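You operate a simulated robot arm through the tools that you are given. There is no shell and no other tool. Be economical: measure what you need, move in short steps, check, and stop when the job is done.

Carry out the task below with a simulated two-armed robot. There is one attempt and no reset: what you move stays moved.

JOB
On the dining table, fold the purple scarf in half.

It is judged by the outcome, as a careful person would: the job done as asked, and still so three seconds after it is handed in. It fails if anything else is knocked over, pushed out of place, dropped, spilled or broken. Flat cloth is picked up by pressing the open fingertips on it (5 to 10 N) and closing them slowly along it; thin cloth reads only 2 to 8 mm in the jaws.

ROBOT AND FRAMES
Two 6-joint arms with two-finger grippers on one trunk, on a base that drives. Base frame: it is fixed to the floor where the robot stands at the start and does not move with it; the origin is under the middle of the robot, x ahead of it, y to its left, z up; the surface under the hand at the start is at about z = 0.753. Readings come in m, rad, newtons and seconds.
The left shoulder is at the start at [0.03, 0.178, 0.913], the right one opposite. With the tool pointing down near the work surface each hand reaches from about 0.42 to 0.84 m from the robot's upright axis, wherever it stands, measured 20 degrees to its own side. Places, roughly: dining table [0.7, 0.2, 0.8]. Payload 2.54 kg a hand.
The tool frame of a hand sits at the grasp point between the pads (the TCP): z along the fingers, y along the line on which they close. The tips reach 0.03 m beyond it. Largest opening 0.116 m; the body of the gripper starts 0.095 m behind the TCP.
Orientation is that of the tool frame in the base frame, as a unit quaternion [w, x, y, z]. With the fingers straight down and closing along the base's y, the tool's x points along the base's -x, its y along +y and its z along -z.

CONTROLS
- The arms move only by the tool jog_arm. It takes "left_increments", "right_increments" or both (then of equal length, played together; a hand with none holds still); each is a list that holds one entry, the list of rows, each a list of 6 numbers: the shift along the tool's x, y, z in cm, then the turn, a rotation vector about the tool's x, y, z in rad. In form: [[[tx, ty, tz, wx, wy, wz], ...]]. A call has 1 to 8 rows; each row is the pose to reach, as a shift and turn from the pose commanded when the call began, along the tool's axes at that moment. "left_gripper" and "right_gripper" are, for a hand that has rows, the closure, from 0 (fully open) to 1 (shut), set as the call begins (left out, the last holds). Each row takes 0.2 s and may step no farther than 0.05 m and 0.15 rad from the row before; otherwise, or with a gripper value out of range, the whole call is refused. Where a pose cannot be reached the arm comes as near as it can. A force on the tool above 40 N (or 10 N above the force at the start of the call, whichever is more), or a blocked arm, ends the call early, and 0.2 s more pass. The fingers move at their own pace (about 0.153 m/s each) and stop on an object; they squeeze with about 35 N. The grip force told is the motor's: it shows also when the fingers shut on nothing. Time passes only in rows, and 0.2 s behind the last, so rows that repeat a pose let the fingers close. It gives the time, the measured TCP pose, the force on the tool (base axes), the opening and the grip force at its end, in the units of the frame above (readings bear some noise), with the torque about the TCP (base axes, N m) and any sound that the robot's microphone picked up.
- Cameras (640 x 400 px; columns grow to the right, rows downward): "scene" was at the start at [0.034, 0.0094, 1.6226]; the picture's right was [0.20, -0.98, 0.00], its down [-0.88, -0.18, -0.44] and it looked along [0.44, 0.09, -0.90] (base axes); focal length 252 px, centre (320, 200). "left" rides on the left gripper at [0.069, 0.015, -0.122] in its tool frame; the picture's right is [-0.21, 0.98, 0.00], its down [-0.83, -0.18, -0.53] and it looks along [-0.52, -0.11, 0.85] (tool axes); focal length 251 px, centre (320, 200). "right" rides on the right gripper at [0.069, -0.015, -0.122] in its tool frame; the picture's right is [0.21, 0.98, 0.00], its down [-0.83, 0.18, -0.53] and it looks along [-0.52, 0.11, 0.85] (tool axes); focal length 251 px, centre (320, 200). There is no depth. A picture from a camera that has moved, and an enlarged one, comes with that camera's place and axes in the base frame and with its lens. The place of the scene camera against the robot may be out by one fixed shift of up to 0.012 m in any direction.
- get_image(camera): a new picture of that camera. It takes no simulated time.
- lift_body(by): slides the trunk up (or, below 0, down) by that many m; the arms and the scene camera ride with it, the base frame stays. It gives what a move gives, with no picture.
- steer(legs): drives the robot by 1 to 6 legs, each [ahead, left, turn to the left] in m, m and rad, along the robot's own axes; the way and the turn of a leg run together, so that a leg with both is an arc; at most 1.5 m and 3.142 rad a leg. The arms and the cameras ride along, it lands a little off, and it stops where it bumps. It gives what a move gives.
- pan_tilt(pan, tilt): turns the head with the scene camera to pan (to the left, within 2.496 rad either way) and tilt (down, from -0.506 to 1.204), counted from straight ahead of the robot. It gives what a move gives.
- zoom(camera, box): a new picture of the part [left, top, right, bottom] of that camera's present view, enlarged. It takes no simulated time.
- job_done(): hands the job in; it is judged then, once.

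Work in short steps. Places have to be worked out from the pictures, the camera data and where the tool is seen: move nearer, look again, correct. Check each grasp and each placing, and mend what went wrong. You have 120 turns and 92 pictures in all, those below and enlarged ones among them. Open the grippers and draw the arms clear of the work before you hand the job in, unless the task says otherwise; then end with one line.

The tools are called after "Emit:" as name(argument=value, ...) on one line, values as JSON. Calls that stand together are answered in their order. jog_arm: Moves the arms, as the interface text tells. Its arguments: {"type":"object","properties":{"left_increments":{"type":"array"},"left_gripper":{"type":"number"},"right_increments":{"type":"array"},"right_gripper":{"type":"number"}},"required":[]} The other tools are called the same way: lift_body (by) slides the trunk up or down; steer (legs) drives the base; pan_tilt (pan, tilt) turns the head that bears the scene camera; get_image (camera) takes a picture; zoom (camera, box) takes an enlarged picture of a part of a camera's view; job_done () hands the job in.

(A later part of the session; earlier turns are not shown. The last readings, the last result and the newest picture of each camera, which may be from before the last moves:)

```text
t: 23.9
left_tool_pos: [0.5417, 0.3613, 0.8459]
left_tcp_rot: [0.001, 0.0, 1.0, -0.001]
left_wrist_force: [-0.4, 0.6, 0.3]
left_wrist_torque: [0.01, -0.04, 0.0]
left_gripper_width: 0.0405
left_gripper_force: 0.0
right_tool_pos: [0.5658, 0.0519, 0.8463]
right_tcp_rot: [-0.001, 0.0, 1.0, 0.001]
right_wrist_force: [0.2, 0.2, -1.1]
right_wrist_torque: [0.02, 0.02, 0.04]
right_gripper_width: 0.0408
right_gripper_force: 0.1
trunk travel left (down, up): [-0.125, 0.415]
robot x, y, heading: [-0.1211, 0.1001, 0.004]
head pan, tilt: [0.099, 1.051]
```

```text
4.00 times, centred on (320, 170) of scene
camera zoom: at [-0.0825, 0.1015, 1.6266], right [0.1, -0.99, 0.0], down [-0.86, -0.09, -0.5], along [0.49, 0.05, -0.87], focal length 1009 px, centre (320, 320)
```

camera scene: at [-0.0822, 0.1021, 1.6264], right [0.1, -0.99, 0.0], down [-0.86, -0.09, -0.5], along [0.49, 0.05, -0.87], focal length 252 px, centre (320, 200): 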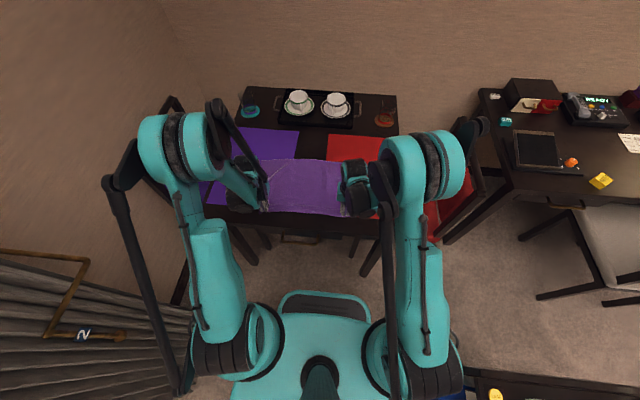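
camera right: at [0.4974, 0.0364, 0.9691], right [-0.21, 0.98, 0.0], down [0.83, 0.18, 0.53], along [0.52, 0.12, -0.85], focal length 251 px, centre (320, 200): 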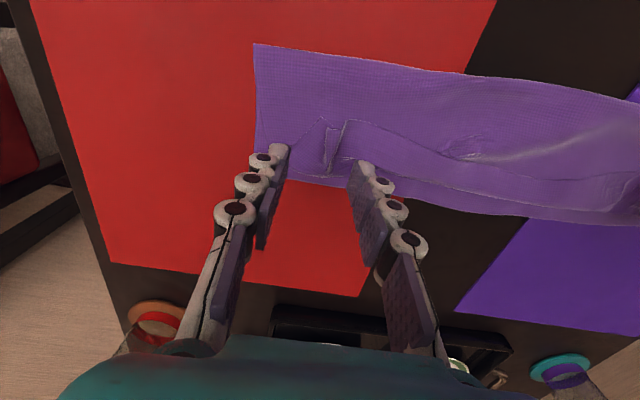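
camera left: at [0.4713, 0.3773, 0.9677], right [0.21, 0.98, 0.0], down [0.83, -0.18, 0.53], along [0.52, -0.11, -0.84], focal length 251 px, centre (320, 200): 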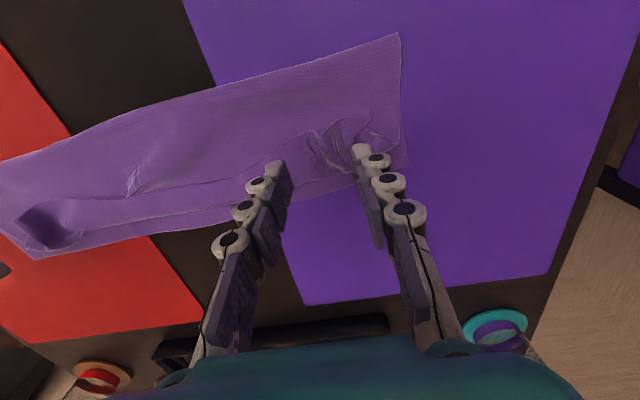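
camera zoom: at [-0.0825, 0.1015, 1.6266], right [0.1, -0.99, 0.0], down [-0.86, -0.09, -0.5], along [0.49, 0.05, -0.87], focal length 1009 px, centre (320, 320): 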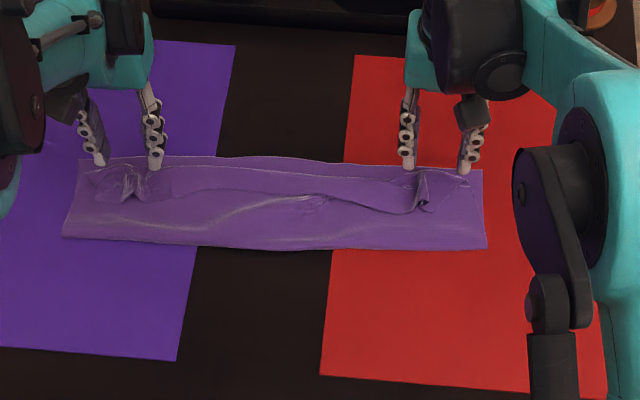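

Released. I raise the hands and draw them toward the robot so that the cameras see the cloth.

Emit:
jog_arm(left_increments=[[[0, 0.5, -4, 0, 0, 0], [3, 2, -6, 0, 0, 0], [6, 4, -8, 0, 0, 0], [9, 6, -10, 0, 0, 0]]], right_increments=[[[0, -0.5, -4, 0, 0, 0], [3, -2, -6, 0, 0, 0], [6, -4, -8, 0, 0, 0], [9, -5, -10, 0, 0, 0]]])

Emit:
get_image(camera="left")

Emit:
get_image(camera="right")

Emit:
zoom(camera="scene", box=[240, 130, 400, 230])

```text
t: 24.9
left_tool_pos: [0.4514, 0.4214, 0.9488]
left_tcp_rot: [0.001, 0.0, 1.0, 0.001]
left_wrist_force: [-0.4, 0.5, -0.4]
left_wrist_torque: [0.02, -0.04, 0.02]
left_gripper_width: 0.0407
left_gripper_force: 0.2
right_tool_pos: [0.4739, 0.0022, 0.9478]
right_tcp_rot: [0.001, -0.001, 1.0, 0.0]
right_wrist_force: [-0.8, -0.2, -0.4]
right_wrist_torque: [0.01, -0.04, 0.0]
right_gripper_width: 0.0406
right_gripper_force: 0.2
trunk travel left (down, up): [-0.125, 0.415]
robot x, y, heading: [-0.1225, 0.0965, -0.004]
head pan, tilt: [0.099, 1.051]
```

```text
61 pictures are left
camera left: at [0.3827, 0.4394, 1.0694], right [0.21, 0.98, 0.0], down [0.82, -0.18, 0.54], along [0.52, -0.12, -0.84], focal length 251 px, centre (320, 200)
```

left: 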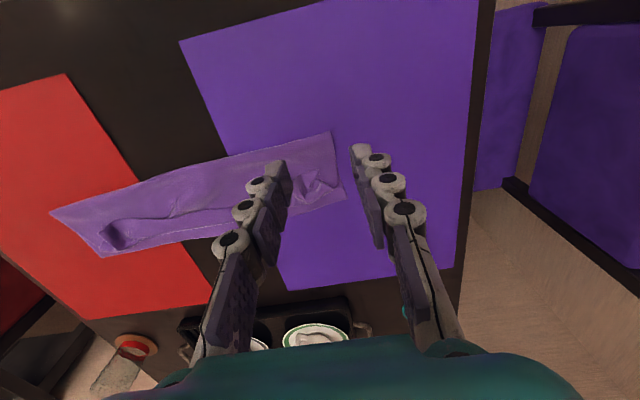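

```text
60 pictures are left
camera right: at [0.404, -0.0139, 1.0692], right [-0.22, 0.98, 0.0], down [0.82, 0.18, 0.54], along [0.52, 0.12, -0.84], focal length 251 px, centre (320, 200)
```

right: 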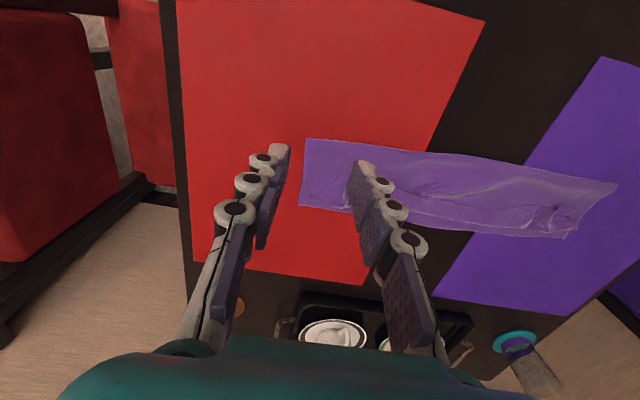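

```text
4.00 times, centred on (320, 180) of scene
camera zoom: at [-0.084, 0.1018, 1.6266], right [0.1, -0.99, 0.0], down [-0.86, -0.09, -0.5], along [0.5, 0.05, -0.87], focal length 1009 px, centre (320, 280)
```

zoom: 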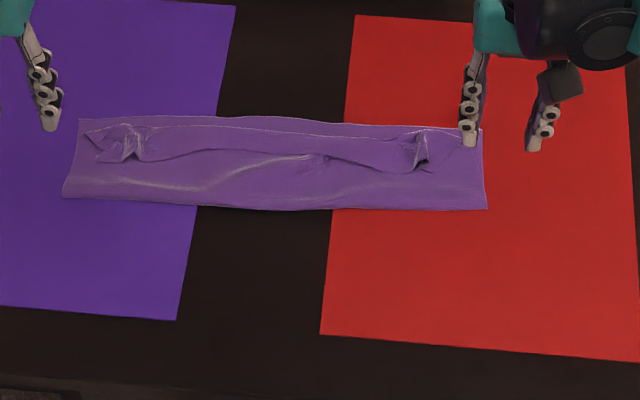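

I zoom closely to understand the layers.

Emit:
zoom(camera="scene", box=[252, 155, 312, 190])

Emit:
zoom(camera="scene", box=[305, 155, 365, 190])

Emit:
zoom(camera="right", box=[380, 120, 640, 260])

```text
10.67 times, centred on (282, 172) of scene
camera zoom: at [-0.084, 0.1018, 1.6266], right [0.1, -0.99, 0.0], down [-0.86, -0.09, -0.5], along [0.5, 0.05, -0.87], focal length 2691 px, centre (725, 493)
```

zoom: 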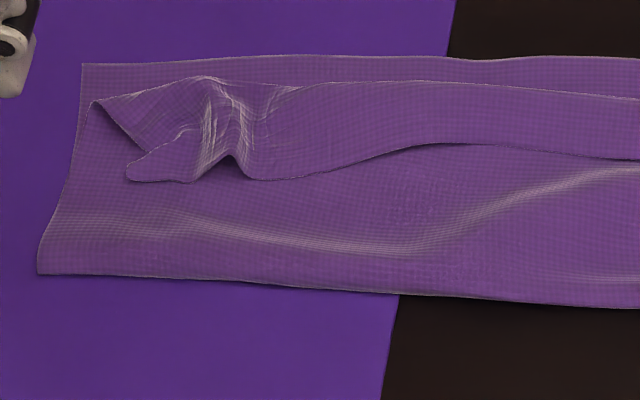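

```text
10.67 times, centred on (335, 172) of scene
camera zoom: at [-0.084, 0.1018, 1.6266], right [0.1, -0.99, 0.0], down [-0.86, -0.09, -0.5], along [0.5, 0.05, -0.87], focal length 2691 px, centre (160, 493)
```

zoom: 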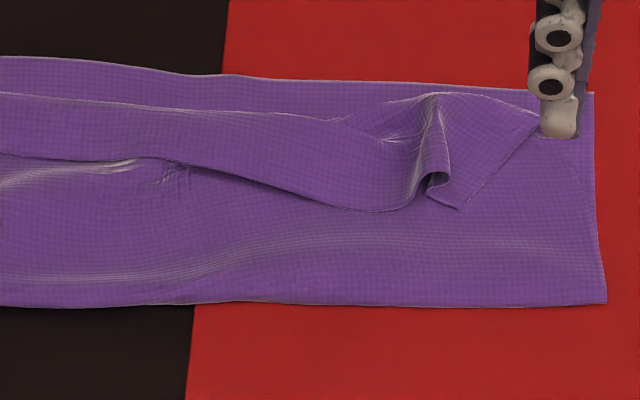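

```text
2.46 times, centred on (510, 190) of right
camera zoom: at [0.404, -0.0139, 1.0692], right [-0.22, 0.98, 0.0], down [0.82, 0.18, 0.54], along [0.52, 0.12, -0.84], focal length 619 px, centre (-148, 225)
```

zoom: 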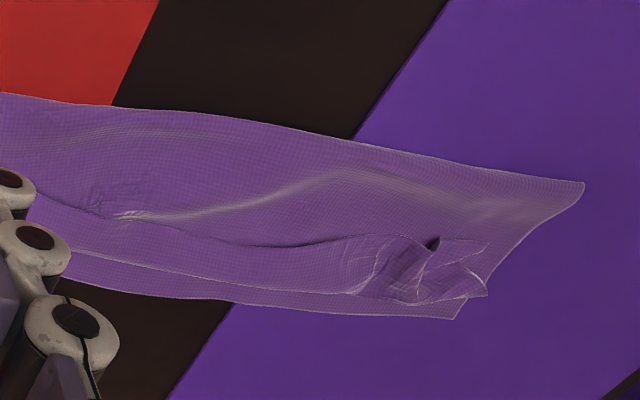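

The picture is clear: the gripped hem (about 3.5 cm) is folded back on itself with raised arches at the hem edge, left near (0.532,0.360), right near (0.555,0.057). I'll pinch just the rim of that hem at the arches and re-lay it forward; approach from above first.

Emit:
jog_arm(left_increments=[[[-2.5, -2, 3, 0, 0, 0], [-5, -4, 6, 0, 0, 0], [-7.5, -6, 8.5, 0, 0, 0], [-7.5, -6, 11.5, 0, 0, 0], [-7.5, -6, 13.3, 0, 0, 0], [-7.5, -6, 13.3, 0, 0, 0]]], right_increments=[[[-2.5, 1.8, 3, 0, 0, 0], [-5, 3.6, 6, 0, 0, 0], [-7.5, 5.4, 8.5, 0, 0, 0], [-7.5, 5.4, 11.5, 0, 0, 0], [-7.5, 5.4, 13.3, 0, 0, 0], [-7.5, 5.4, 13.3, 0, 0, 0]]])

Emit:
zoom(camera="left", box=[220, 80, 440, 220])

Emit:
zoom(camera="right", box=[220, 80, 440, 220])

```text
t: 26.3
left_tool_pos: [0.5295, 0.3613, 0.8127]
left_tcp_rot: [0.0, -0.001, 1.0, -0.001]
left_wrist_force: [0.0, -1.1, -0.9]
left_wrist_torque: [0.0, 0.0, -0.01]
left_gripper_width: 0.0406
left_gripper_force: 0.0
right_tool_pos: [0.5509, 0.0562, 0.8131]
right_tcp_rot: [-0.001, 0.0, 1.0, 0.0]
right_wrist_force: [0.0, -0.1, -0.8]
right_wrist_torque: [-0.01, 0.02, -0.01]
right_gripper_width: 0.0406
right_gripper_force: 0.0
trunk travel left (down, up): [-0.125, 0.415]
robot x, y, heading: [-0.1183, 0.0973, -0.002]
head pan, tilt: [0.099, 1.051]
```

```text
2.86 times, centred on (330, 150) of left
camera zoom: at [0.4595, 0.3772, 0.9348], right [0.21, 0.98, 0.0], down [0.83, -0.18, 0.53], along [0.52, -0.11, -0.85], focal length 718 px, centre (291, 343)
```

zoom: 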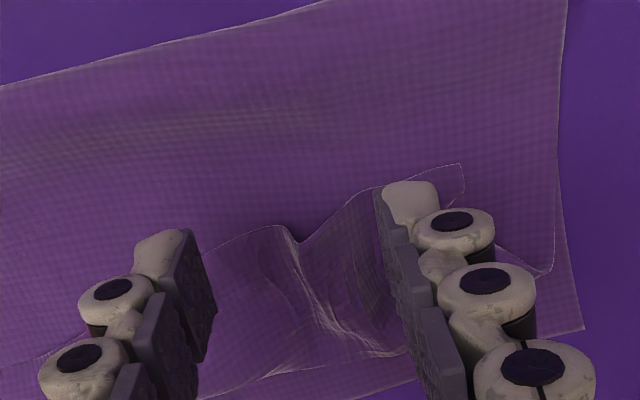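

```text
2.86 times, centred on (330, 150) of right
camera zoom: at [0.4824, 0.0406, 0.9346], right [-0.22, 0.98, 0.0], down [0.83, 0.18, 0.53], along [0.52, 0.12, -0.85], focal length 718 px, centre (291, 343)
```

zoom: 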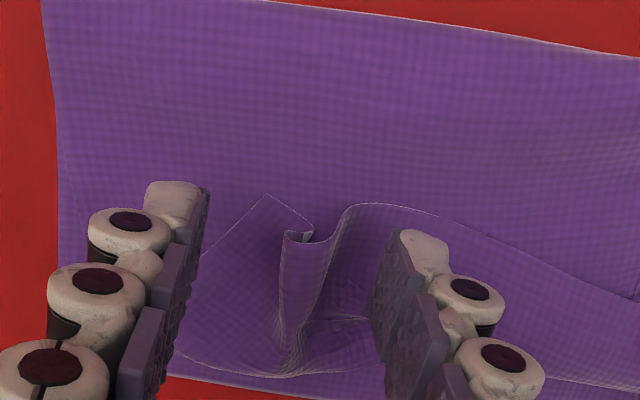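

The tips will land about 7 mm behind the hem rim on each side; I shift 4 mm forward (right also 6 mm left), descend to near contact, and close.

Emit:
jog_arm(left_increments=[[[-0.4, 0.1, 0, 0, 0, 0], [-0.4, 0.1, 1.2, 0, 0, 0], [-0.4, 0.1, 2.2, 0, 0, 0], [-0.4, 0.1, 2.5, 0, 0, 0], [-0.4, 0.1, 2.5, 0, 0, 0]]], right_increments=[[[-0.4, 0.6, 0, 0, 0, 0], [-0.4, 0.6, 1.2, 0, 0, 0], [-0.4, 0.6, 2.2, 0, 0, 0], [-0.4, 0.6, 2.5, 0, 0, 0], [-0.4, 0.6, 2.5, 0, 0, 0]]])

Emit:
jog_arm(left_increments=[[[0, 0, 0, 0, 0, 0]]], right_increments=[[[0, 0, 0, 0, 0, 0]]], left_gripper=0.8, right_gripper=0.8)

Emit:
jog_arm(left_increments=[[[0, 0, 0, 0, 0, 0], [0, 0, 0, 0, 0, 0]]], right_increments=[[[0, 0, 0, 0, 0, 0], [0, 0, 0, 0, 0, 0]]], left_gripper=1, right_gripper=1)

Emit:
zoom(camera="left", box=[220, 80, 440, 220])

Emit:
zoom(camera="right", box=[220, 80, 440, 220])

```text
t: 27.5
left_tool_pos: [0.5332, 0.3619, 0.7867]
left_tcp_rot: [0.0, -0.001, 1.0, -0.001]
left_wrist_force: [0.1, 1.1, 0.1]
left_wrist_torque: [0.01, 0.02, 0.02]
left_gripper_width: 0.0408
left_gripper_force: 0.1
right_tool_pos: [0.554, 0.0627, 0.7887]
right_tcp_rot: [0.0, 0.0, 1.0, 0.0]
right_wrist_force: [0.2, -0.7, -0.3]
right_wrist_torque: [0.02, -0.01, 0.01]
right_gripper_width: 0.0405
right_gripper_force: 0.1
trunk travel left (down, up): [-0.125, 0.415]
robot x, y, heading: [-0.1219, 0.0968, 0.005]
head pan, tilt: [0.099, 1.051]
```

```text
t: 27.9
left_tool_pos: [0.5338, 0.3622, 0.7863]
left_tcp_rot: [0.0, 0.0, 1.0, 0.0]
left_wrist_force: [0.5, -0.1, 0.0]
left_wrist_torque: [-0.01, 0.04, -0.03]
left_gripper_width: 0.0235
left_gripper_force: 0.1
right_tool_pos: [0.5538, 0.0627, 0.7879]
right_tcp_rot: [0.0, 0.0, 1.0, 0.0]
right_wrist_force: [1.2, 0.0, 0.8]
right_wrist_torque: [-0.01, -0.01, -0.01]
right_gripper_width: 0.0232
right_gripper_force: 0.1
trunk travel left (down, up): [-0.125, 0.415]
robot x, y, heading: [-0.1186, 0.1001, 0.001]
head pan, tilt: [0.099, 1.051]
```

```text
t: 28.5
left_tool_pos: [0.533, 0.3627, 0.7866]
left_tcp_rot: [-0.001, 0.0, 1.0, 0.0]
left_wrist_force: [0.2, 0.2, -2.1]
left_wrist_torque: [-0.03, -0.01, 0.0]
left_gripper_width: 0.0051
left_gripper_force: 33.8
right_tool_pos: [0.555, 0.0631, 0.7887]
right_tcp_rot: [0.0, -0.001, 1.0, 0.0]
right_wrist_force: [0.6, -1.0, -2.6]
right_wrist_torque: [0.05, 0.07, 0.02]
right_gripper_width: 0.0052
right_gripper_force: 40.0
trunk travel left (down, up): [-0.125, 0.415]
robot x, y, heading: [-0.1232, 0.0992, -0.002]
head pan, tilt: [0.099, 1.051]
```

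```text
2.86 times, centred on (330, 150) of left
camera zoom: at [0.4642, 0.3793, 0.9087], right [0.21, 0.98, 0.0], down [0.83, -0.18, 0.53], along [0.52, -0.11, -0.85], focal length 718 px, centre (291, 343)
```

zoom: 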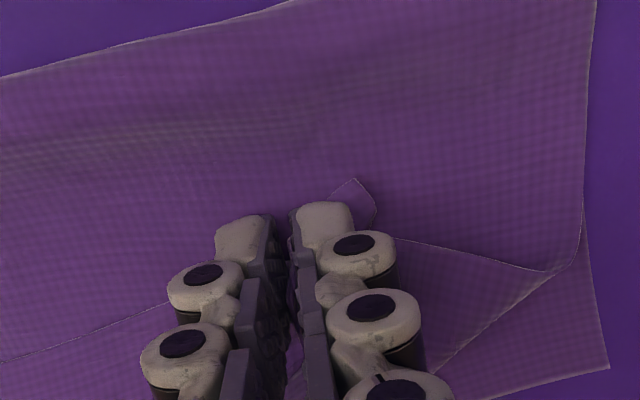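

```text
2.86 times, centred on (330, 150) of right
camera zoom: at [0.4866, 0.047, 0.9106], right [-0.21, 0.98, 0.0], down [0.83, 0.18, 0.53], along [0.52, 0.11, -0.85], focal length 718 px, centre (291, 343)
```

zoom: 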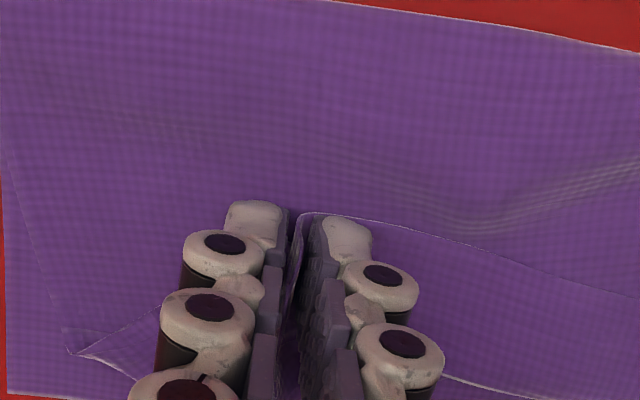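

Both hands hold the hem rim (5 mm). I lift up and back to roll the crease toward the robot.

Emit:
jog_arm(left_increments=[[[0.3, 0, -1.5, 0, 0, 0], [1, 0, -3, 0, 0, 0], [2.2, 0.1, -4.5, 0, 0, 0], [3.8, 0.2, -6, 0, 0, 0], [5.6, 0.2, -7, 0, 0, 0], [7.5, 0.2, -7.5, 0, 0, 0], [9, 0.2, -7.5, 0, 0, 0]]], right_increments=[[[0.3, 0, -1.5, 0, 0, 0], [1, -0.1, -3, 0, 0, 0], [2.2, -0.4, -4.5, 0, 0, 0], [3.8, -0.6, -6, 0, 0, 0], [5.6, -0.8, -7, 0, 0, 0], [7.5, -0.8, -7.5, 0, 0, 0], [9, -0.8, -7.5, 0, 0, 0]]])

Emit:
zoom(camera="scene", box=[240, 130, 400, 230])

Emit:
get_image(camera="left")

Emit:
get_image(camera="right")

```text
t: 30.1
left_tool_pos: [0.4433, 0.3654, 0.862]
left_tcp_rot: [0.0, 0.0, 1.0, -0.001]
left_wrist_force: [0.3, -7.8, 2.0]
left_wrist_torque: [-0.22, 0.0, -0.08]
left_gripper_width: 0.0021
left_gripper_force: 35.0
right_tool_pos: [0.4639, 0.0551, 0.8627]
right_tcp_rot: [0.0, 0.0, 1.0, 0.0]
right_wrist_force: [-0.2, 6.7, -0.9]
right_wrist_torque: [0.04, 0.02, 0.0]
right_gripper_width: 0.0037
right_gripper_force: 32.7
trunk travel left (down, up): [-0.125, 0.415]
robot x, y, heading: [-0.1253, 0.0966, 0.002]
head pan, tilt: [0.099, 1.051]
```

```text
4.00 times, centred on (320, 180) of scene
camera zoom: at [-0.0817, 0.1016, 1.6265], right [0.1, -0.99, 0.0], down [-0.86, -0.09, -0.5], along [0.49, 0.05, -0.87], focal length 1009 px, centre (320, 280)
```

zoom: 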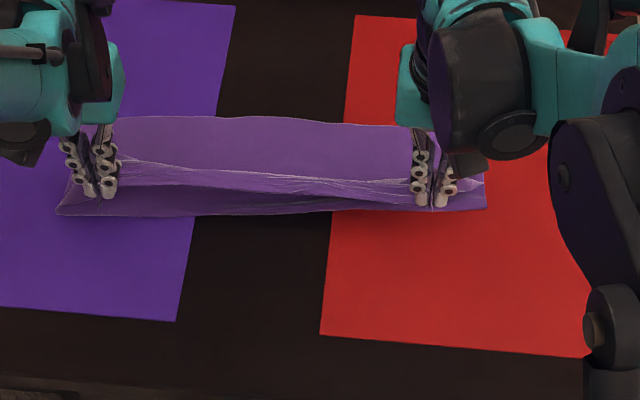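

```text
50 pictures are left
camera left: at [0.373, 0.3814, 0.9847], right [0.21, 0.98, 0.0], down [0.83, -0.18, 0.53], along [0.52, -0.12, -0.85], focal length 251 px, centre (320, 200)
```

left: 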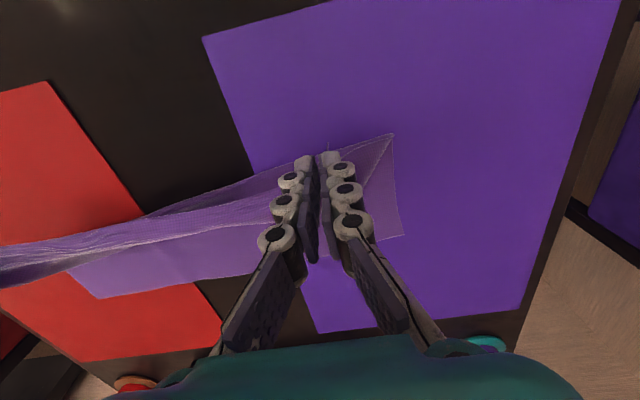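

```text
49 pictures are left
camera right: at [0.3958, 0.0388, 0.9851], right [-0.22, 0.98, 0.0], down [0.83, 0.18, 0.53], along [0.52, 0.12, -0.85], focal length 251 px, centre (320, 200)
```

right: 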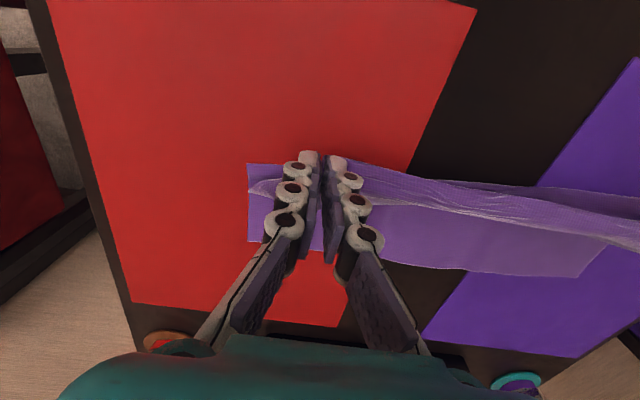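

Left crease is good (≈0.455); right crease is still 2–3 cm too far forward (0.505). I move the right hand back 4 cm more and the left 1 cm, easing tension.

Emit:
jog_arm(left_increments=[[[0.2, -0.4, 0, 0, 0, 0], [0.4, -0.4, 0.2, 0, 0, 0], [0.6, -0.4, 0.5, 0, 0, 0], [0.8, -0.4, 0.7, 0, 0, 0], [0.8, -0.4, 0.7, 0, 0, 0]]], right_increments=[[[1.2, 0.3, 0, 0, 0, 0], [2.4, 0.3, 0.2, 0, 0, 0], [3.6, 0.3, 0.5, 0, 0, 0], [4.5, 0.3, 1, 0, 0, 0], [4.5, 0.3, 1, 0, 0, 0]]])

Emit:
zoom(camera="scene", box=[240, 130, 400, 230])

Emit:
get_image(camera="right")

```text
t: 31.3
left_tool_pos: [0.4353, 0.3601, 0.855]
left_tcp_rot: [0.0, 0.0, 1.0, 0.0]
left_wrist_force: [-0.9, -3.4, -3.6]
left_wrist_torque: [-0.1, 0.03, -0.04]
left_gripper_width: 0.0044
left_gripper_force: 37.9
right_tool_pos: [0.4195, 0.0575, 0.8532]
right_tcp_rot: [0.0, 0.0, 1.0, 0.0]
right_wrist_force: [-0.4, -1.4, 4.1]
right_wrist_torque: [-0.23, -0.13, -0.01]
right_gripper_width: 0.0003
right_gripper_force: 26.9
trunk travel left (down, up): [-0.125, 0.415]
robot x, y, heading: [-0.1215, 0.1021, -0.004]
head pan, tilt: [0.099, 1.051]
```

```text
4.00 times, centred on (320, 180) of scene
camera zoom: at [-0.0812, 0.1018, 1.6265], right [0.1, -0.99, 0.0], down [-0.86, -0.09, -0.5], along [0.49, 0.05, -0.87], focal length 1009 px, centre (320, 280)
```

zoom: 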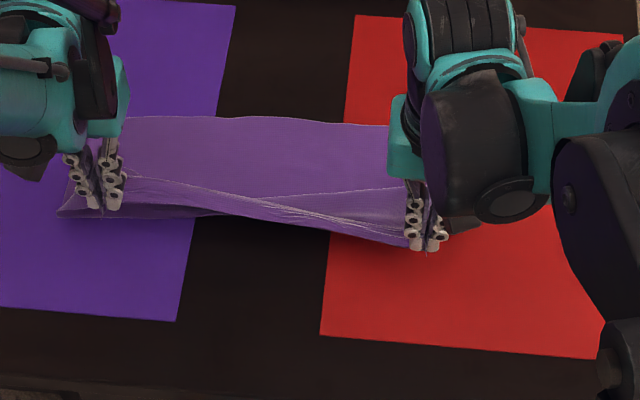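

```text
47 pictures are left
camera right: at [0.3518, 0.0426, 0.9751], right [-0.22, 0.98, 0.0], down [0.83, 0.18, 0.53], along [0.52, 0.12, -0.85], focal length 251 px, centre (320, 200)
```

right: 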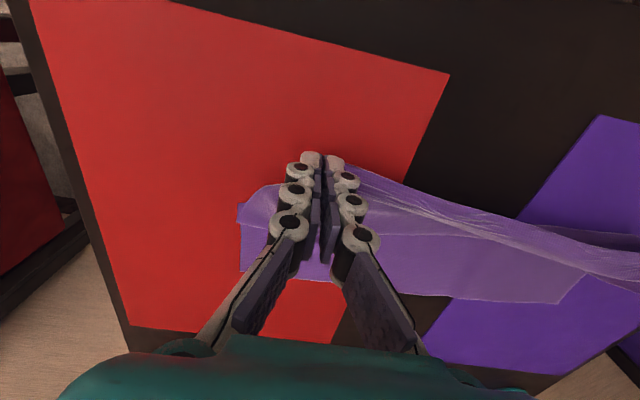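

The lift-off line on the right is still at ~0.51, so I lower and draw the right hand further back, and the left a bit.

Emit:
jog_arm(left_increments=[[[0.5, 0, 0.3, 0, 0, 0], [1.0, 0, 0.7, 0, 0, 0], [1.5, 0, 1, 0, 0, 0], [1.5, 0, 1, 0, 0, 0]]], right_increments=[[[1.2, 0, 0.6, 0, 0, 0], [2.4, 0, 1.3, 0, 0, 0], [3.4, 0, 2, 0, 0, 0], [3.8, 0, 2.2, 0, 0, 0]]])

Emit:
zoom(camera="scene", box=[240, 130, 400, 230])

Emit:
get_image(camera="right")

Emit:
get_image(camera="left")

```text
t: 32.3
left_tool_pos: [0.4186, 0.3591, 0.8444]
left_tcp_rot: [-0.001, 0.0, 1.0, -0.001]
left_wrist_force: [-0.6, -4.4, -0.8]
left_wrist_torque: [-0.13, 0.03, -0.07]
left_gripper_width: 0.0028
left_gripper_force: 29.4
right_tool_pos: [0.3814, 0.0588, 0.8317]
right_tcp_rot: [0.0, 0.0, 1.0, 0.0]
right_wrist_force: [1.3, 4.5, 2.4]
right_wrist_torque: [0.65, -0.02, 0.03]
right_gripper_width: 0.0015
right_gripper_force: 28.0
trunk travel left (down, up): [-0.125, 0.415]
robot x, y, heading: [-0.1224, 0.0979, 0.002]
head pan, tilt: [0.099, 1.051]
```

```text
4.00 times, centred on (320, 180) of scene
camera zoom: at [-0.081, 0.1016, 1.6265], right [0.1, -0.99, 0.0], down [-0.86, -0.09, -0.5], along [0.49, 0.05, -0.87], focal length 1009 px, centre (320, 280)
```

zoom: 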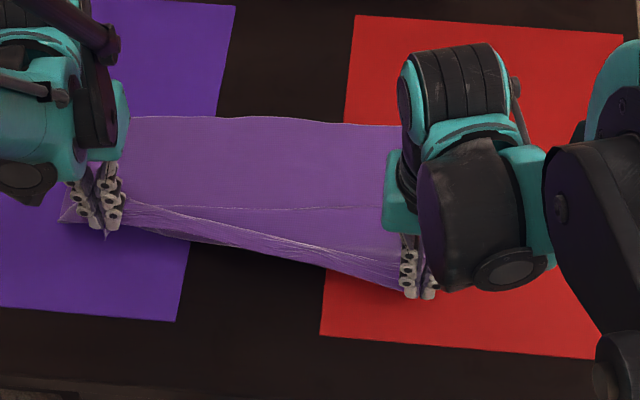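

```text
45 pictures are left
camera right: at [0.3136, 0.0426, 0.9537], right [-0.22, 0.98, 0.0], down [0.83, 0.18, 0.53], along [0.52, 0.12, -0.85], focal length 251 px, centre (320, 200)
```

right: 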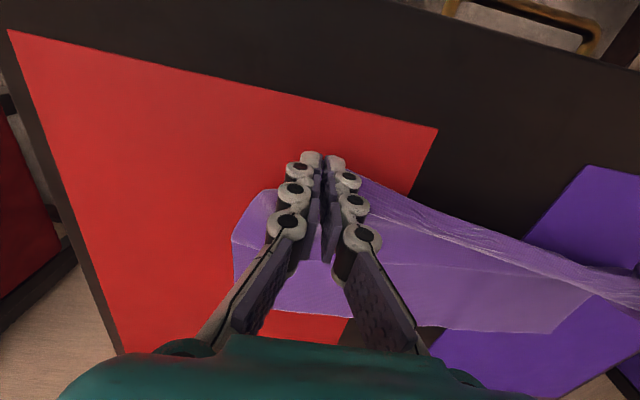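

```text
44 pictures are left
camera left: at [0.3498, 0.3758, 0.9669], right [0.21, 0.98, 0.0], down [0.83, -0.18, 0.53], along [0.52, -0.12, -0.85], focal length 251 px, centre (320, 200)
```

left: 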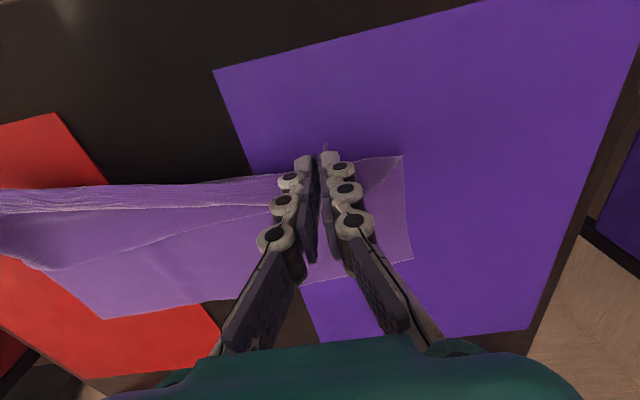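

Now left bottom layer is 13.3 cm (good), right lift-off ~0.495. I take the right back a little more, then come forward low so the crease stays put.

Emit:
jog_arm(left_increments=[[[0.3, 0, 0.3, 0, 0, 0], [0, 0, 0.2, 0, 0, 0], [-1.5, 0, 0, 0, 0, 0], [-3.2, 0, 0, 0, 0, 0], [-5, 0, 0.2, 0, 0, 0], [-6.8, 0, 0.5, 0, 0, 0], [-8.5, 0, 1, 0, 0, 0], [-10, 0, 1.5, 0, 0, 0]]], right_increments=[[[1.2, 0, 0.8, 0, 0, 0], [1.5, 0, 1.2, 0, 0, 0], [0, 0, 0, 0, 0, 0], [-2.5, 0, -0.8, 0, 0, 0], [-5.2, 0, -1.2, 0, 0, 0], [-8, 0, -1.2, 0, 0, 0], [-11, 0, -1, 0, 0, 0], [-13.8, 0, -0.3, 0, 0, 0]]])

Emit:
zoom(camera="scene", box=[240, 130, 400, 230])

Emit:
get_image(camera="right")

Emit:
get_image(camera="left")

```text
t: 34.1
left_tool_pos: [0.5207, 0.3615, 0.8291]
left_tcp_rot: [0.0, 0.001, 1.0, 0.0]
left_wrist_force: [0.9, 0.5, -1.4]
left_wrist_torque: [-0.02, 0.05, 0.04]
left_gripper_width: 0.0056
left_gripper_force: 32.8
right_tool_pos: [0.5212, 0.0571, 0.8343]
right_tcp_rot: [-0.001, -0.001, 1.0, 0.0]
right_wrist_force: [-0.4, 1.4, 1.0]
right_wrist_torque: [-0.05, 0.03, 0.04]
right_gripper_width: 0.0027
right_gripper_force: 37.6
trunk travel left (down, up): [-0.125, 0.415]
robot x, y, heading: [-0.1224, 0.0989, 0.007]
head pan, tilt: [0.099, 1.051]
```

```text
4.00 times, centred on (320, 180) of scene
camera zoom: at [-0.0796, 0.1018, 1.6264], right [0.1, -0.99, 0.0], down [-0.86, -0.09, -0.5], along [0.49, 0.05, -0.87], focal length 1009 px, centre (320, 280)
```

zoom: 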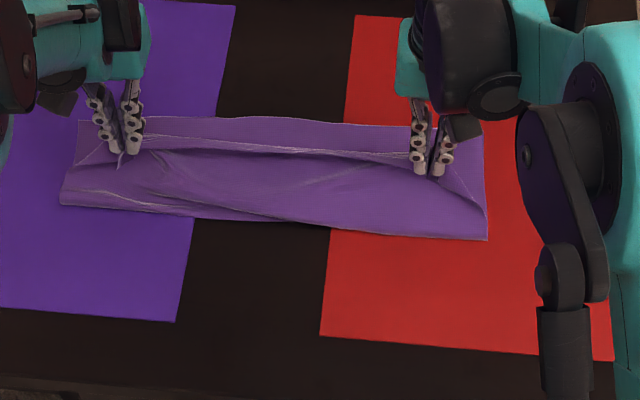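

```text
42 pictures are left
camera right: at [0.4529, 0.041, 0.9564], right [-0.21, 0.98, 0.0], down [0.83, 0.18, 0.53], along [0.52, 0.11, -0.85], focal length 251 px, centre (320, 200)
```

right: 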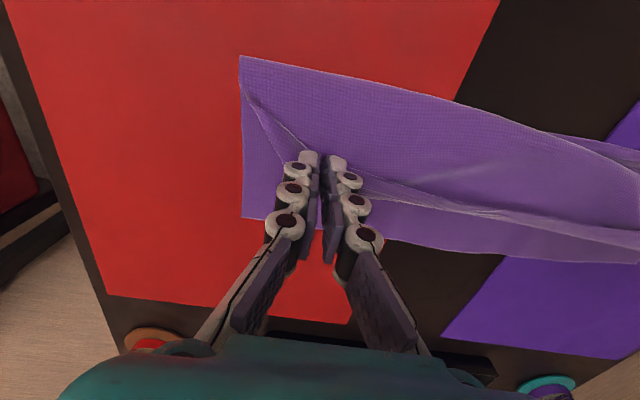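

```text
41 pictures are left
camera left: at [0.4509, 0.3785, 0.9517], right [0.21, 0.98, 0.0], down [0.83, -0.18, 0.53], along [0.52, -0.11, -0.85], focal length 251 px, centre (320, 200)
```

left: 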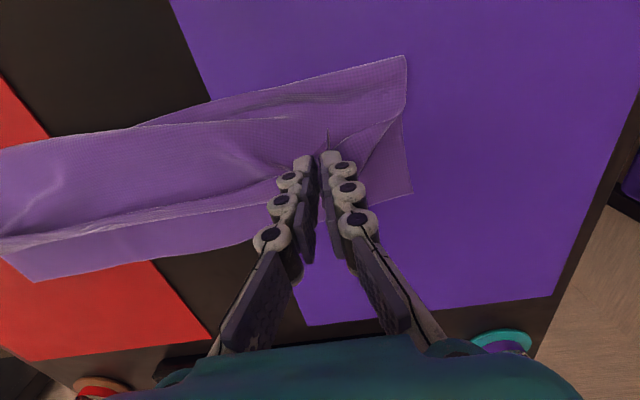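

Right crease is now right (0.473, bottom layer 13.5 cm), but the left rolled forward again (10.8 cm). I draw both back, the left far and low, and then repeat the forward motion.

Emit:
jog_arm(left_increments=[[[2.5, 0, -1.3, 0, 0, 0], [5.5, -0.2, -2, 0, 0, 0], [8.5, -0.4, -2, 0, 0, 0], [11.5, -0.4, -1.3, 0, 0, 0], [14, -0.4, -0.3, 0, 0, 0], [16, -0.4, 0.8, 0, 0, 0], [16.8, -0.4, 1.2, 0, 0, 0], [16.8, -0.4, 1.2, 0, 0, 0]]], right_increments=[[[1.5, 0, -0.5, 0, 0, 0], [3.5, 0, -0.8, 0, 0, 0], [6, 0.2, -0.8, 0, 0, 0], [8.5, 0.3, -0.5, 0, 0, 0], [11, 0.3, 0, 0, 0, 0], [12.5, 0.3, 0, 0, 0, 0], [13.3, 0.3, 0.2, 0, 0, 0], [13.3, 0.3, 0.2, 0, 0, 0]]])

Emit:
zoom(camera="scene", box=[240, 130, 400, 230])

Emit:
get_image(camera="left")

```text
t: 35.9
left_tool_pos: [0.3525, 0.357, 0.8176]
left_tcp_rot: [0.0, 0.0, 1.0, 0.0]
left_wrist_force: [1.3, -2.1, 4.1]
left_wrist_torque: [0.1, 0.06, 0.0]
left_gripper_width: 0.0011
left_gripper_force: 33.4
right_tool_pos: [0.3864, 0.061, 0.8317]
right_tcp_rot: [0.0, 0.0, 1.0, 0.0]
right_wrist_force: [0.1, -0.2, -2.0]
right_wrist_torque: [0.01, -0.02, 0.02]
right_gripper_width: 0.0036
right_gripper_force: 31.1
trunk travel left (down, up): [-0.125, 0.415]
robot x, y, heading: [-0.1197, 0.0979, 0.003]
head pan, tilt: [0.099, 1.051]
```

```text
4.00 times, centred on (320, 180) of scene
camera zoom: at [-0.0811, 0.1018, 1.6265], right [0.1, -0.99, 0.0], down [-0.86, -0.09, -0.5], along [0.49, 0.05, -0.87], focal length 1009 px, centre (320, 280)
```

zoom: 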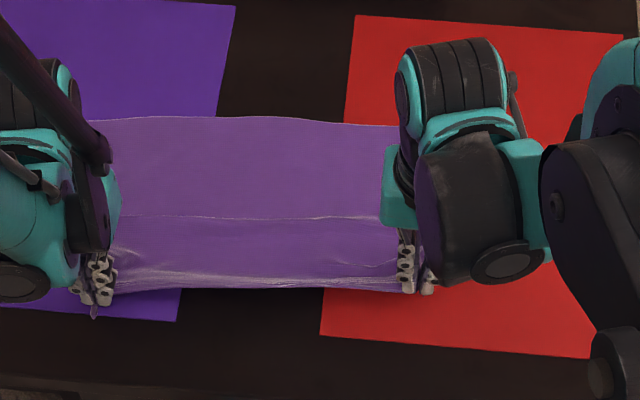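

```text
39 pictures are left
camera left: at [0.2828, 0.3742, 0.9398], right [0.21, 0.98, 0.0], down [0.83, -0.18, 0.53], along [0.52, -0.12, -0.85], focal length 251 px, centre (320, 200)
```

left: 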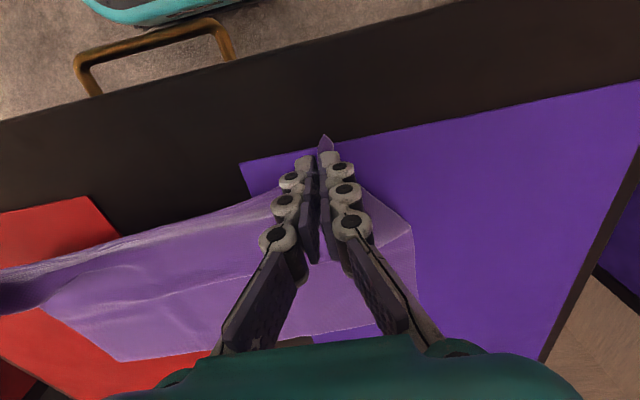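

The scarf is nearly open again with its crease line at the true middle (0.457 / 0.485). Now both hands go forward low together.

Emit:
jog_arm(left_increments=[[[-1.5, 0, -1.2, 0, 0, 0], [-4, 0, -2, 0, 0, 0], [-6.8, 0, -2.4, 0, 0, 0], [-9.6, 0, -2.4, 0, 0, 0], [-12.6, 0, -2.2, 0, 0, 0], [-15.4, 0, -1.5, 0, 0, 0], [-17.5, 0, -0.3, 0, 0, 0], [-19.3, 0, 1, 0, 0, 0]]], right_increments=[[[-0.8, 0, -0.3, 0, 0, 0], [-2.6, 0, -0.8, 0, 0, 0], [-5.2, 0, -1.2, 0, 0, 0], [-8, 0, -1.2, 0, 0, 0], [-11, 0, -1, 0, 0, 0], [-13.8, 0, -0.3, 0, 0, 0], [-16, 0, 0.9, 0, 0, 0], [-17.8, 0, 2.4, 0, 0, 0]]])

Emit:
zoom(camera="scene", box=[240, 130, 400, 230])

Emit:
get_image(camera="left")

Emit:
get_image(camera="right")

```text
t: 37.7
left_tool_pos: [0.5456, 0.3547, 0.8077]
left_tcp_rot: [0.0, 0.0, 1.0, 0.001]
left_wrist_force: [-1.2, 0.2, -1.2]
left_wrist_torque: [0.0, -0.01, -0.01]
left_gripper_width: 0.0044
left_gripper_force: 31.2
right_tool_pos: [0.5662, 0.0625, 0.8058]
right_tcp_rot: [-0.001, 0.0, 1.0, 0.0]
right_wrist_force: [0.9, 0.1, -2.7]
right_wrist_torque: [0.01, 0.05, -0.03]
right_gripper_width: 0.0051
right_gripper_force: 35.5
trunk travel left (down, up): [-0.125, 0.415]
robot x, y, heading: [-0.1182, 0.0947, 0.004]
head pan, tilt: [0.099, 1.051]
```

```text
4.00 times, centred on (320, 180) of scene
camera zoom: at [-0.0793, 0.1019, 1.6264], right [0.1, -0.99, 0.0], down [-0.86, -0.09, -0.5], along [0.49, 0.05, -0.87], focal length 1009 px, centre (320, 280)
```

zoom: 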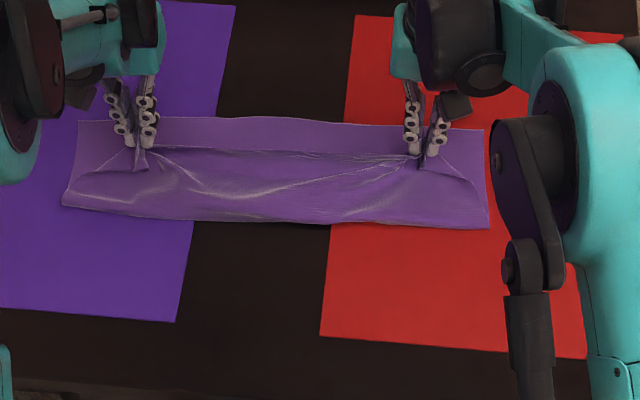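

```text
37 pictures are left
camera left: at [0.4764, 0.3721, 0.9296], right [0.21, 0.98, 0.0], down [0.83, -0.18, 0.53], along [0.52, -0.12, -0.85], focal length 251 px, centre (320, 200)
```

left: 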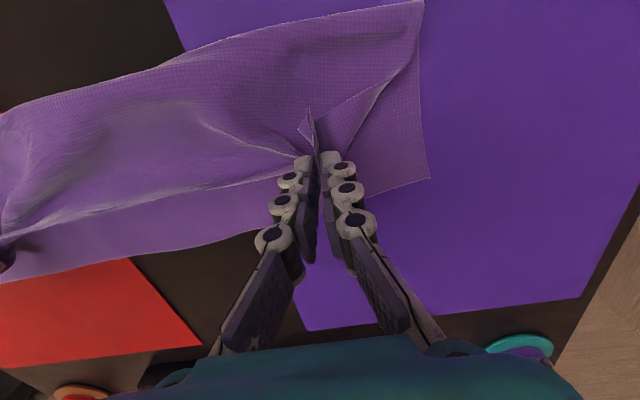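

```text
36 pictures are left
camera right: at [0.498, 0.0465, 0.9282], right [-0.22, 0.98, 0.0], down [0.83, 0.18, 0.53], along [0.52, 0.11, -0.85], focal length 251 px, centre (320, 200)
```

right: 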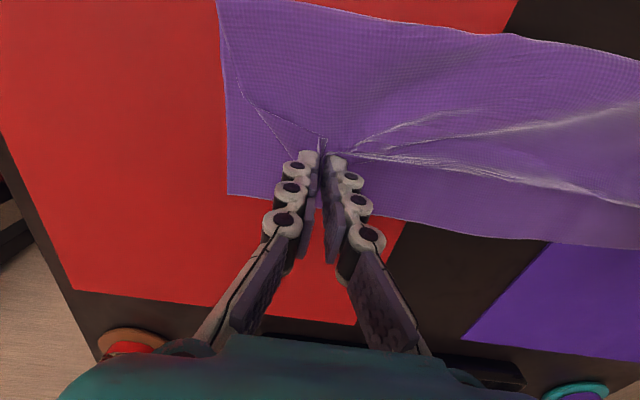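

The crease is now close to the middle (bottom layer 11 cm left, 12.5 right, with slack on top). The gripped hem still points backward, so instead of pressing it down I'll hold the top layer like a page ~6 cm up, let go, and let the hem swing out.

Emit:
jog_arm(left_increments=[[[0, 0.4, -1.3, 0, 0, 0], [-0.2, 0.8, -2.6, 0, 0, 0], [-0.5, 1, -3.7, 0, 0, 0], [-0.5, 1, -3.7, 0, 0, 0]]], right_increments=[[[0, -0.4, -1.3, 0, 0, 0], [-0.2, -0.8, -2.6, 0, 0, 0], [-0.5, -1, -3.9, 0, 0, 0], [-0.5, -1, -3.9, 0, 0, 0]]])

Emit:
zoom(camera="scene", box=[240, 130, 400, 230])

```text
t: 38.7
left_tool_pos: [0.5491, 0.3667, 0.8466]
left_tcp_rot: [0.0, 0.0, 1.0, -0.001]
left_wrist_force: [0.0, -8.9, 0.8]
left_wrist_torque: [-0.63, -0.04, 0.01]
left_gripper_width: 0.0013
left_gripper_force: 28.0
right_tool_pos: [0.5702, 0.052, 0.846]
right_tcp_rot: [0.0, 0.0, 1.0, 0.001]
right_wrist_force: [0.2, 8.2, -0.6]
right_wrist_torque: [0.43, 0.05, -0.12]
right_gripper_width: 0.0014
right_gripper_force: 28.9
trunk travel left (down, up): [-0.125, 0.415]
robot x, y, heading: [-0.1206, 0.1014, 0.003]
head pan, tilt: [0.099, 1.051]
```

```text
4.00 times, centred on (320, 180) of scene
camera zoom: at [-0.081, 0.1018, 1.6264], right [0.1, -0.99, 0.0], down [-0.86, -0.09, -0.5], along [0.49, 0.05, -0.87], focal length 1009 px, centre (320, 280)
```

zoom: 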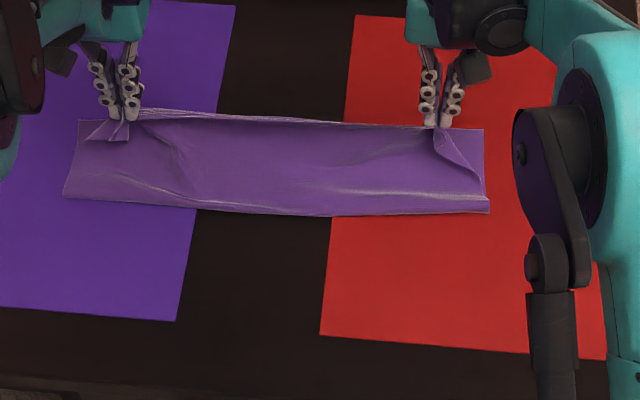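

Raising rolled the crease forward again, so I'll return, re-roll low, and release low instead. First back to near the unfolded position.

Emit:
jog_arm(left_increments=[[[2, -0.7, 0.2, 0, 0, 0], [4.5, -0.8, 0.3, 0, 0, 0], [7, -0.8, 0.5, 0, 0, 0], [9.5, -0.8, 0.8, 0, 0, 0], [12, -0.8, 1.2, 0, 0, 0], [15, -0.8, 1.8, 0, 0, 0], [18, -0.8, 2.4, 0, 0, 0], [20, -0.8, 2.8, 0, 0, 0]]], right_increments=[[[2, 0.7, 0.2, 0, 0, 0], [4.5, 0.8, 0.3, 0, 0, 0], [7, 0.8, 0.5, 0, 0, 0], [9.5, 0.8, 0.8, 0, 0, 0], [12, 0.8, 1.2, 0, 0, 0], [15, 0.8, 1.8, 0, 0, 0], [18, 0.8, 2.4, 0, 0, 0], [19.5, 0.8, 2.8, 0, 0, 0]]])

Emit:
jog_arm(left_increments=[[[-1, 0, -0.4, 0, 0, 0], [-4, 0, -0.9, 0, 0, 0], [-7, 0, -1.2, 0, 0, 0], [-10, 0, -1.2, 0, 0, 0], [-13, 0, -1.0, 0, 0, 0], [-15.8, 0, -0.4, 0, 0, 0], [-18, 0, 0.4, 0, 0, 0], [-18.6, 0, 1, 0, 0, 0]]], right_increments=[[[-0.8, 0, -0.4, 0, 0, 0], [-3.6, 0, -0.9, 0, 0, 0], [-6.6, 0, -1.2, 0, 0, 0], [-9.6, 0, -1.2, 0, 0, 0], [-12.6, 0, -1.0, 0, 0, 0], [-15.4, 0, -0.4, 0, 0, 0], [-17.6, 0, 0.4, 0, 0, 0], [-18.6, 0, 1, 0, 0, 0]]])

Emit:
zoom(camera="scene", box=[240, 130, 400, 230])

```text
t: 40.5
left_tool_pos: [0.3497, 0.359, 0.8188]
left_tcp_rot: [0.0, 0.001, 1.0, 0.0]
left_wrist_force: [0.5, 0.9, -2.9]
left_wrist_torque: [0.08, -0.03, 0.0]
left_gripper_width: 0.0058
left_gripper_force: 34.3
right_tool_pos: [0.3749, 0.0586, 0.8172]
right_tcp_rot: [0.0, 0.0, 1.0, 0.0]
right_wrist_force: [-0.7, 1.3, 8.2]
right_wrist_torque: [-0.03, -0.18, -0.03]
right_gripper_width: 0.0001
right_gripper_force: 27.7
trunk travel left (down, up): [-0.125, 0.415]
robot x, y, heading: [-0.1219, 0.0988, -0.003]
head pan, tilt: [0.099, 1.051]
```

```text
t: 42.3
left_tool_pos: [0.5354, 0.3592, 0.8078]
left_tcp_rot: [0.0, 0.0, 1.0, 0.001]
left_wrist_force: [-0.6, -0.7, -2.0]
left_wrist_torque: [0.04, 0.0, 0.01]
left_gripper_width: 0.0027
left_gripper_force: 29.8
right_tool_pos: [0.5604, 0.0586, 0.8072]
right_tcp_rot: [0.001, 0.0, 1.0, 0.0]
right_wrist_force: [0.7, 1.3, 1.4]
right_wrist_torque: [-0.14, 0.05, 0.0]
right_gripper_width: 0.0033
right_gripper_force: 39.3
trunk travel left (down, up): [-0.125, 0.415]
robot x, y, heading: [-0.119, 0.0956, 0.001]
head pan, tilt: [0.099, 1.051]
```

```text
4.00 times, centred on (320, 180) of scene
camera zoom: at [-0.081, 0.1016, 1.6265], right [0.1, -0.99, 0.0], down [-0.86, -0.09, -0.5], along [0.49, 0.05, -0.87], focal length 1009 px, centre (320, 280)
```

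zoom: 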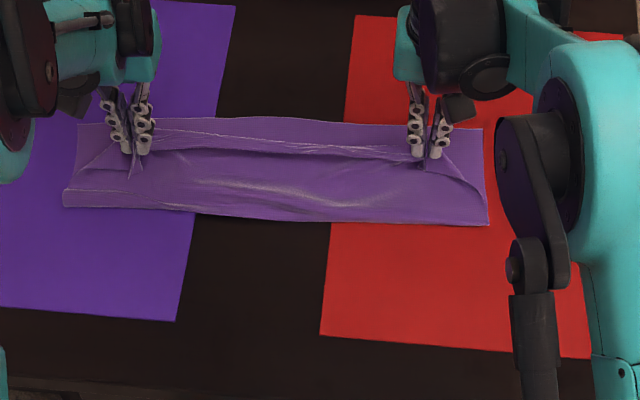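

Crease sits at about 0.463 / 0.483 again. I release here, ~2 cm above the table, and rise.

Emit:
jog_arm(left_increments=[[[-0.5, 0, 0, 0, 0, 0], [-0.8, 0, 0, 0, 0, 0], [-0.8, 0, -1, 0, 0, 0], [-0.8, 0, -4, 0, 0, 0], [1, 1, -7, 0, 0, 0], [4, 2, -10, 0, 0, 0], [7, 4, -12, 0, 0, 0]]], right_increments=[[[-0.5, 0, 0, 0, 0, 0], [-0.8, 0, 0, 0, 0, 0], [-0.8, 0, -1, 0, 0, 0], [-0.8, 0, -4, 0, 0, 0], [1, -1, -7, 0, 0, 0], [4, -2, -10, 0, 0, 0], [7, -4, -12, 0, 0, 0]]], left_gripper=0.5, right_gripper=0.5)

Emit:
zoom(camera="scene", box=[252, 150, 312, 187])

Emit:
zoom(camera="scene", box=[308, 152, 368, 189])

```text
t: 43.9
left_tool_pos: [0.4669, 0.3966, 0.927]
left_tcp_rot: [0.001, 0.0, 1.0, 0.0]
left_wrist_force: [0.0, -0.4, -1.0]
left_wrist_torque: [0.01, -0.03, 0.03]
left_gripper_width: 0.0579
left_gripper_force: 0.1
right_tool_pos: [0.4883, 0.0179, 0.9312]
right_tcp_rot: [0.0, 0.0, 1.0, 0.0]
right_wrist_force: [-0.4, 0.5, 0.0]
right_wrist_torque: [0.0, -0.02, 0.01]
right_gripper_width: 0.0578
right_gripper_force: 0.2
trunk travel left (down, up): [-0.125, 0.415]
robot x, y, heading: [-0.118, 0.0964, 0.001]
head pan, tilt: [0.099, 1.051]
```

```text
10.67 times, centred on (282, 168) of scene
camera zoom: at [-0.0834, 0.1015, 1.6265], right [0.1, -0.99, 0.0], down [-0.86, -0.09, -0.5], along [0.5, 0.05, -0.87], focal length 2691 px, centre (725, 536)
```

zoom: 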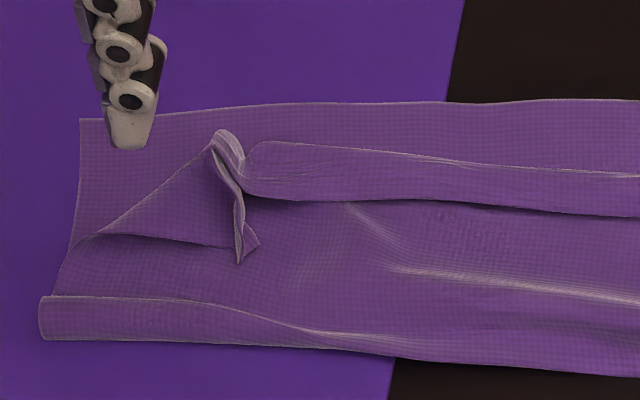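

```text
10.67 times, centred on (338, 170) of scene
camera zoom: at [-0.0834, 0.1015, 1.6265], right [0.1, -0.99, 0.0], down [-0.86, -0.09, -0.5], along [0.5, 0.05, -0.87], focal length 2691 px, centre (128, 515)
```

zoom: 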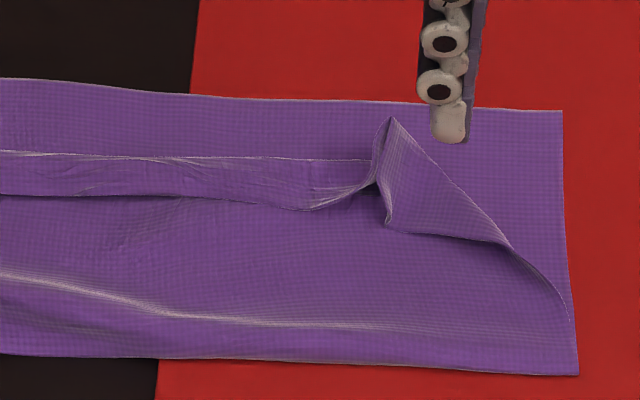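

The hem corners stand up as ridges pointing back. I view them from the hand cameras for a precise rim pinch.

Emit:
zoom(camera="left", box=[140, 90, 400, 250])

Emit:
zoom(camera="right", box=[260, 90, 520, 250])

```text
2.46 times, centred on (270, 170) of left
camera zoom: at [0.3974, 0.4131, 1.0491], right [0.21, 0.98, 0.0], down [0.82, -0.18, 0.54], along [0.52, -0.11, -0.84], focal length 619 px, centre (443, 274)
```

zoom: 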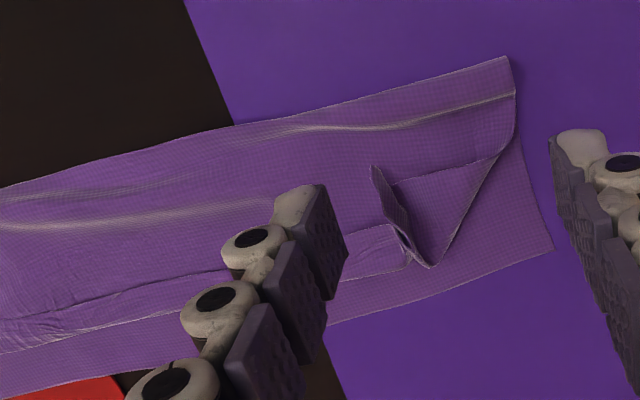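

```text
2.46 times, centred on (390, 170) of right
camera zoom: at [0.4203, 0.0019, 1.0532], right [-0.21, 0.98, 0.0], down [0.83, 0.18, 0.53], along [0.52, 0.12, -0.84], focal length 619 px, centre (148, 274)
```

zoom: 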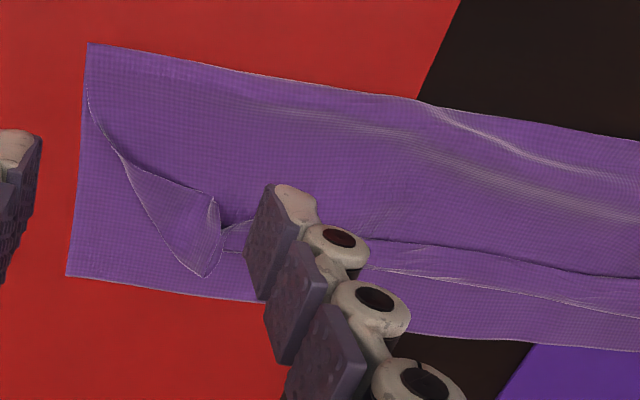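

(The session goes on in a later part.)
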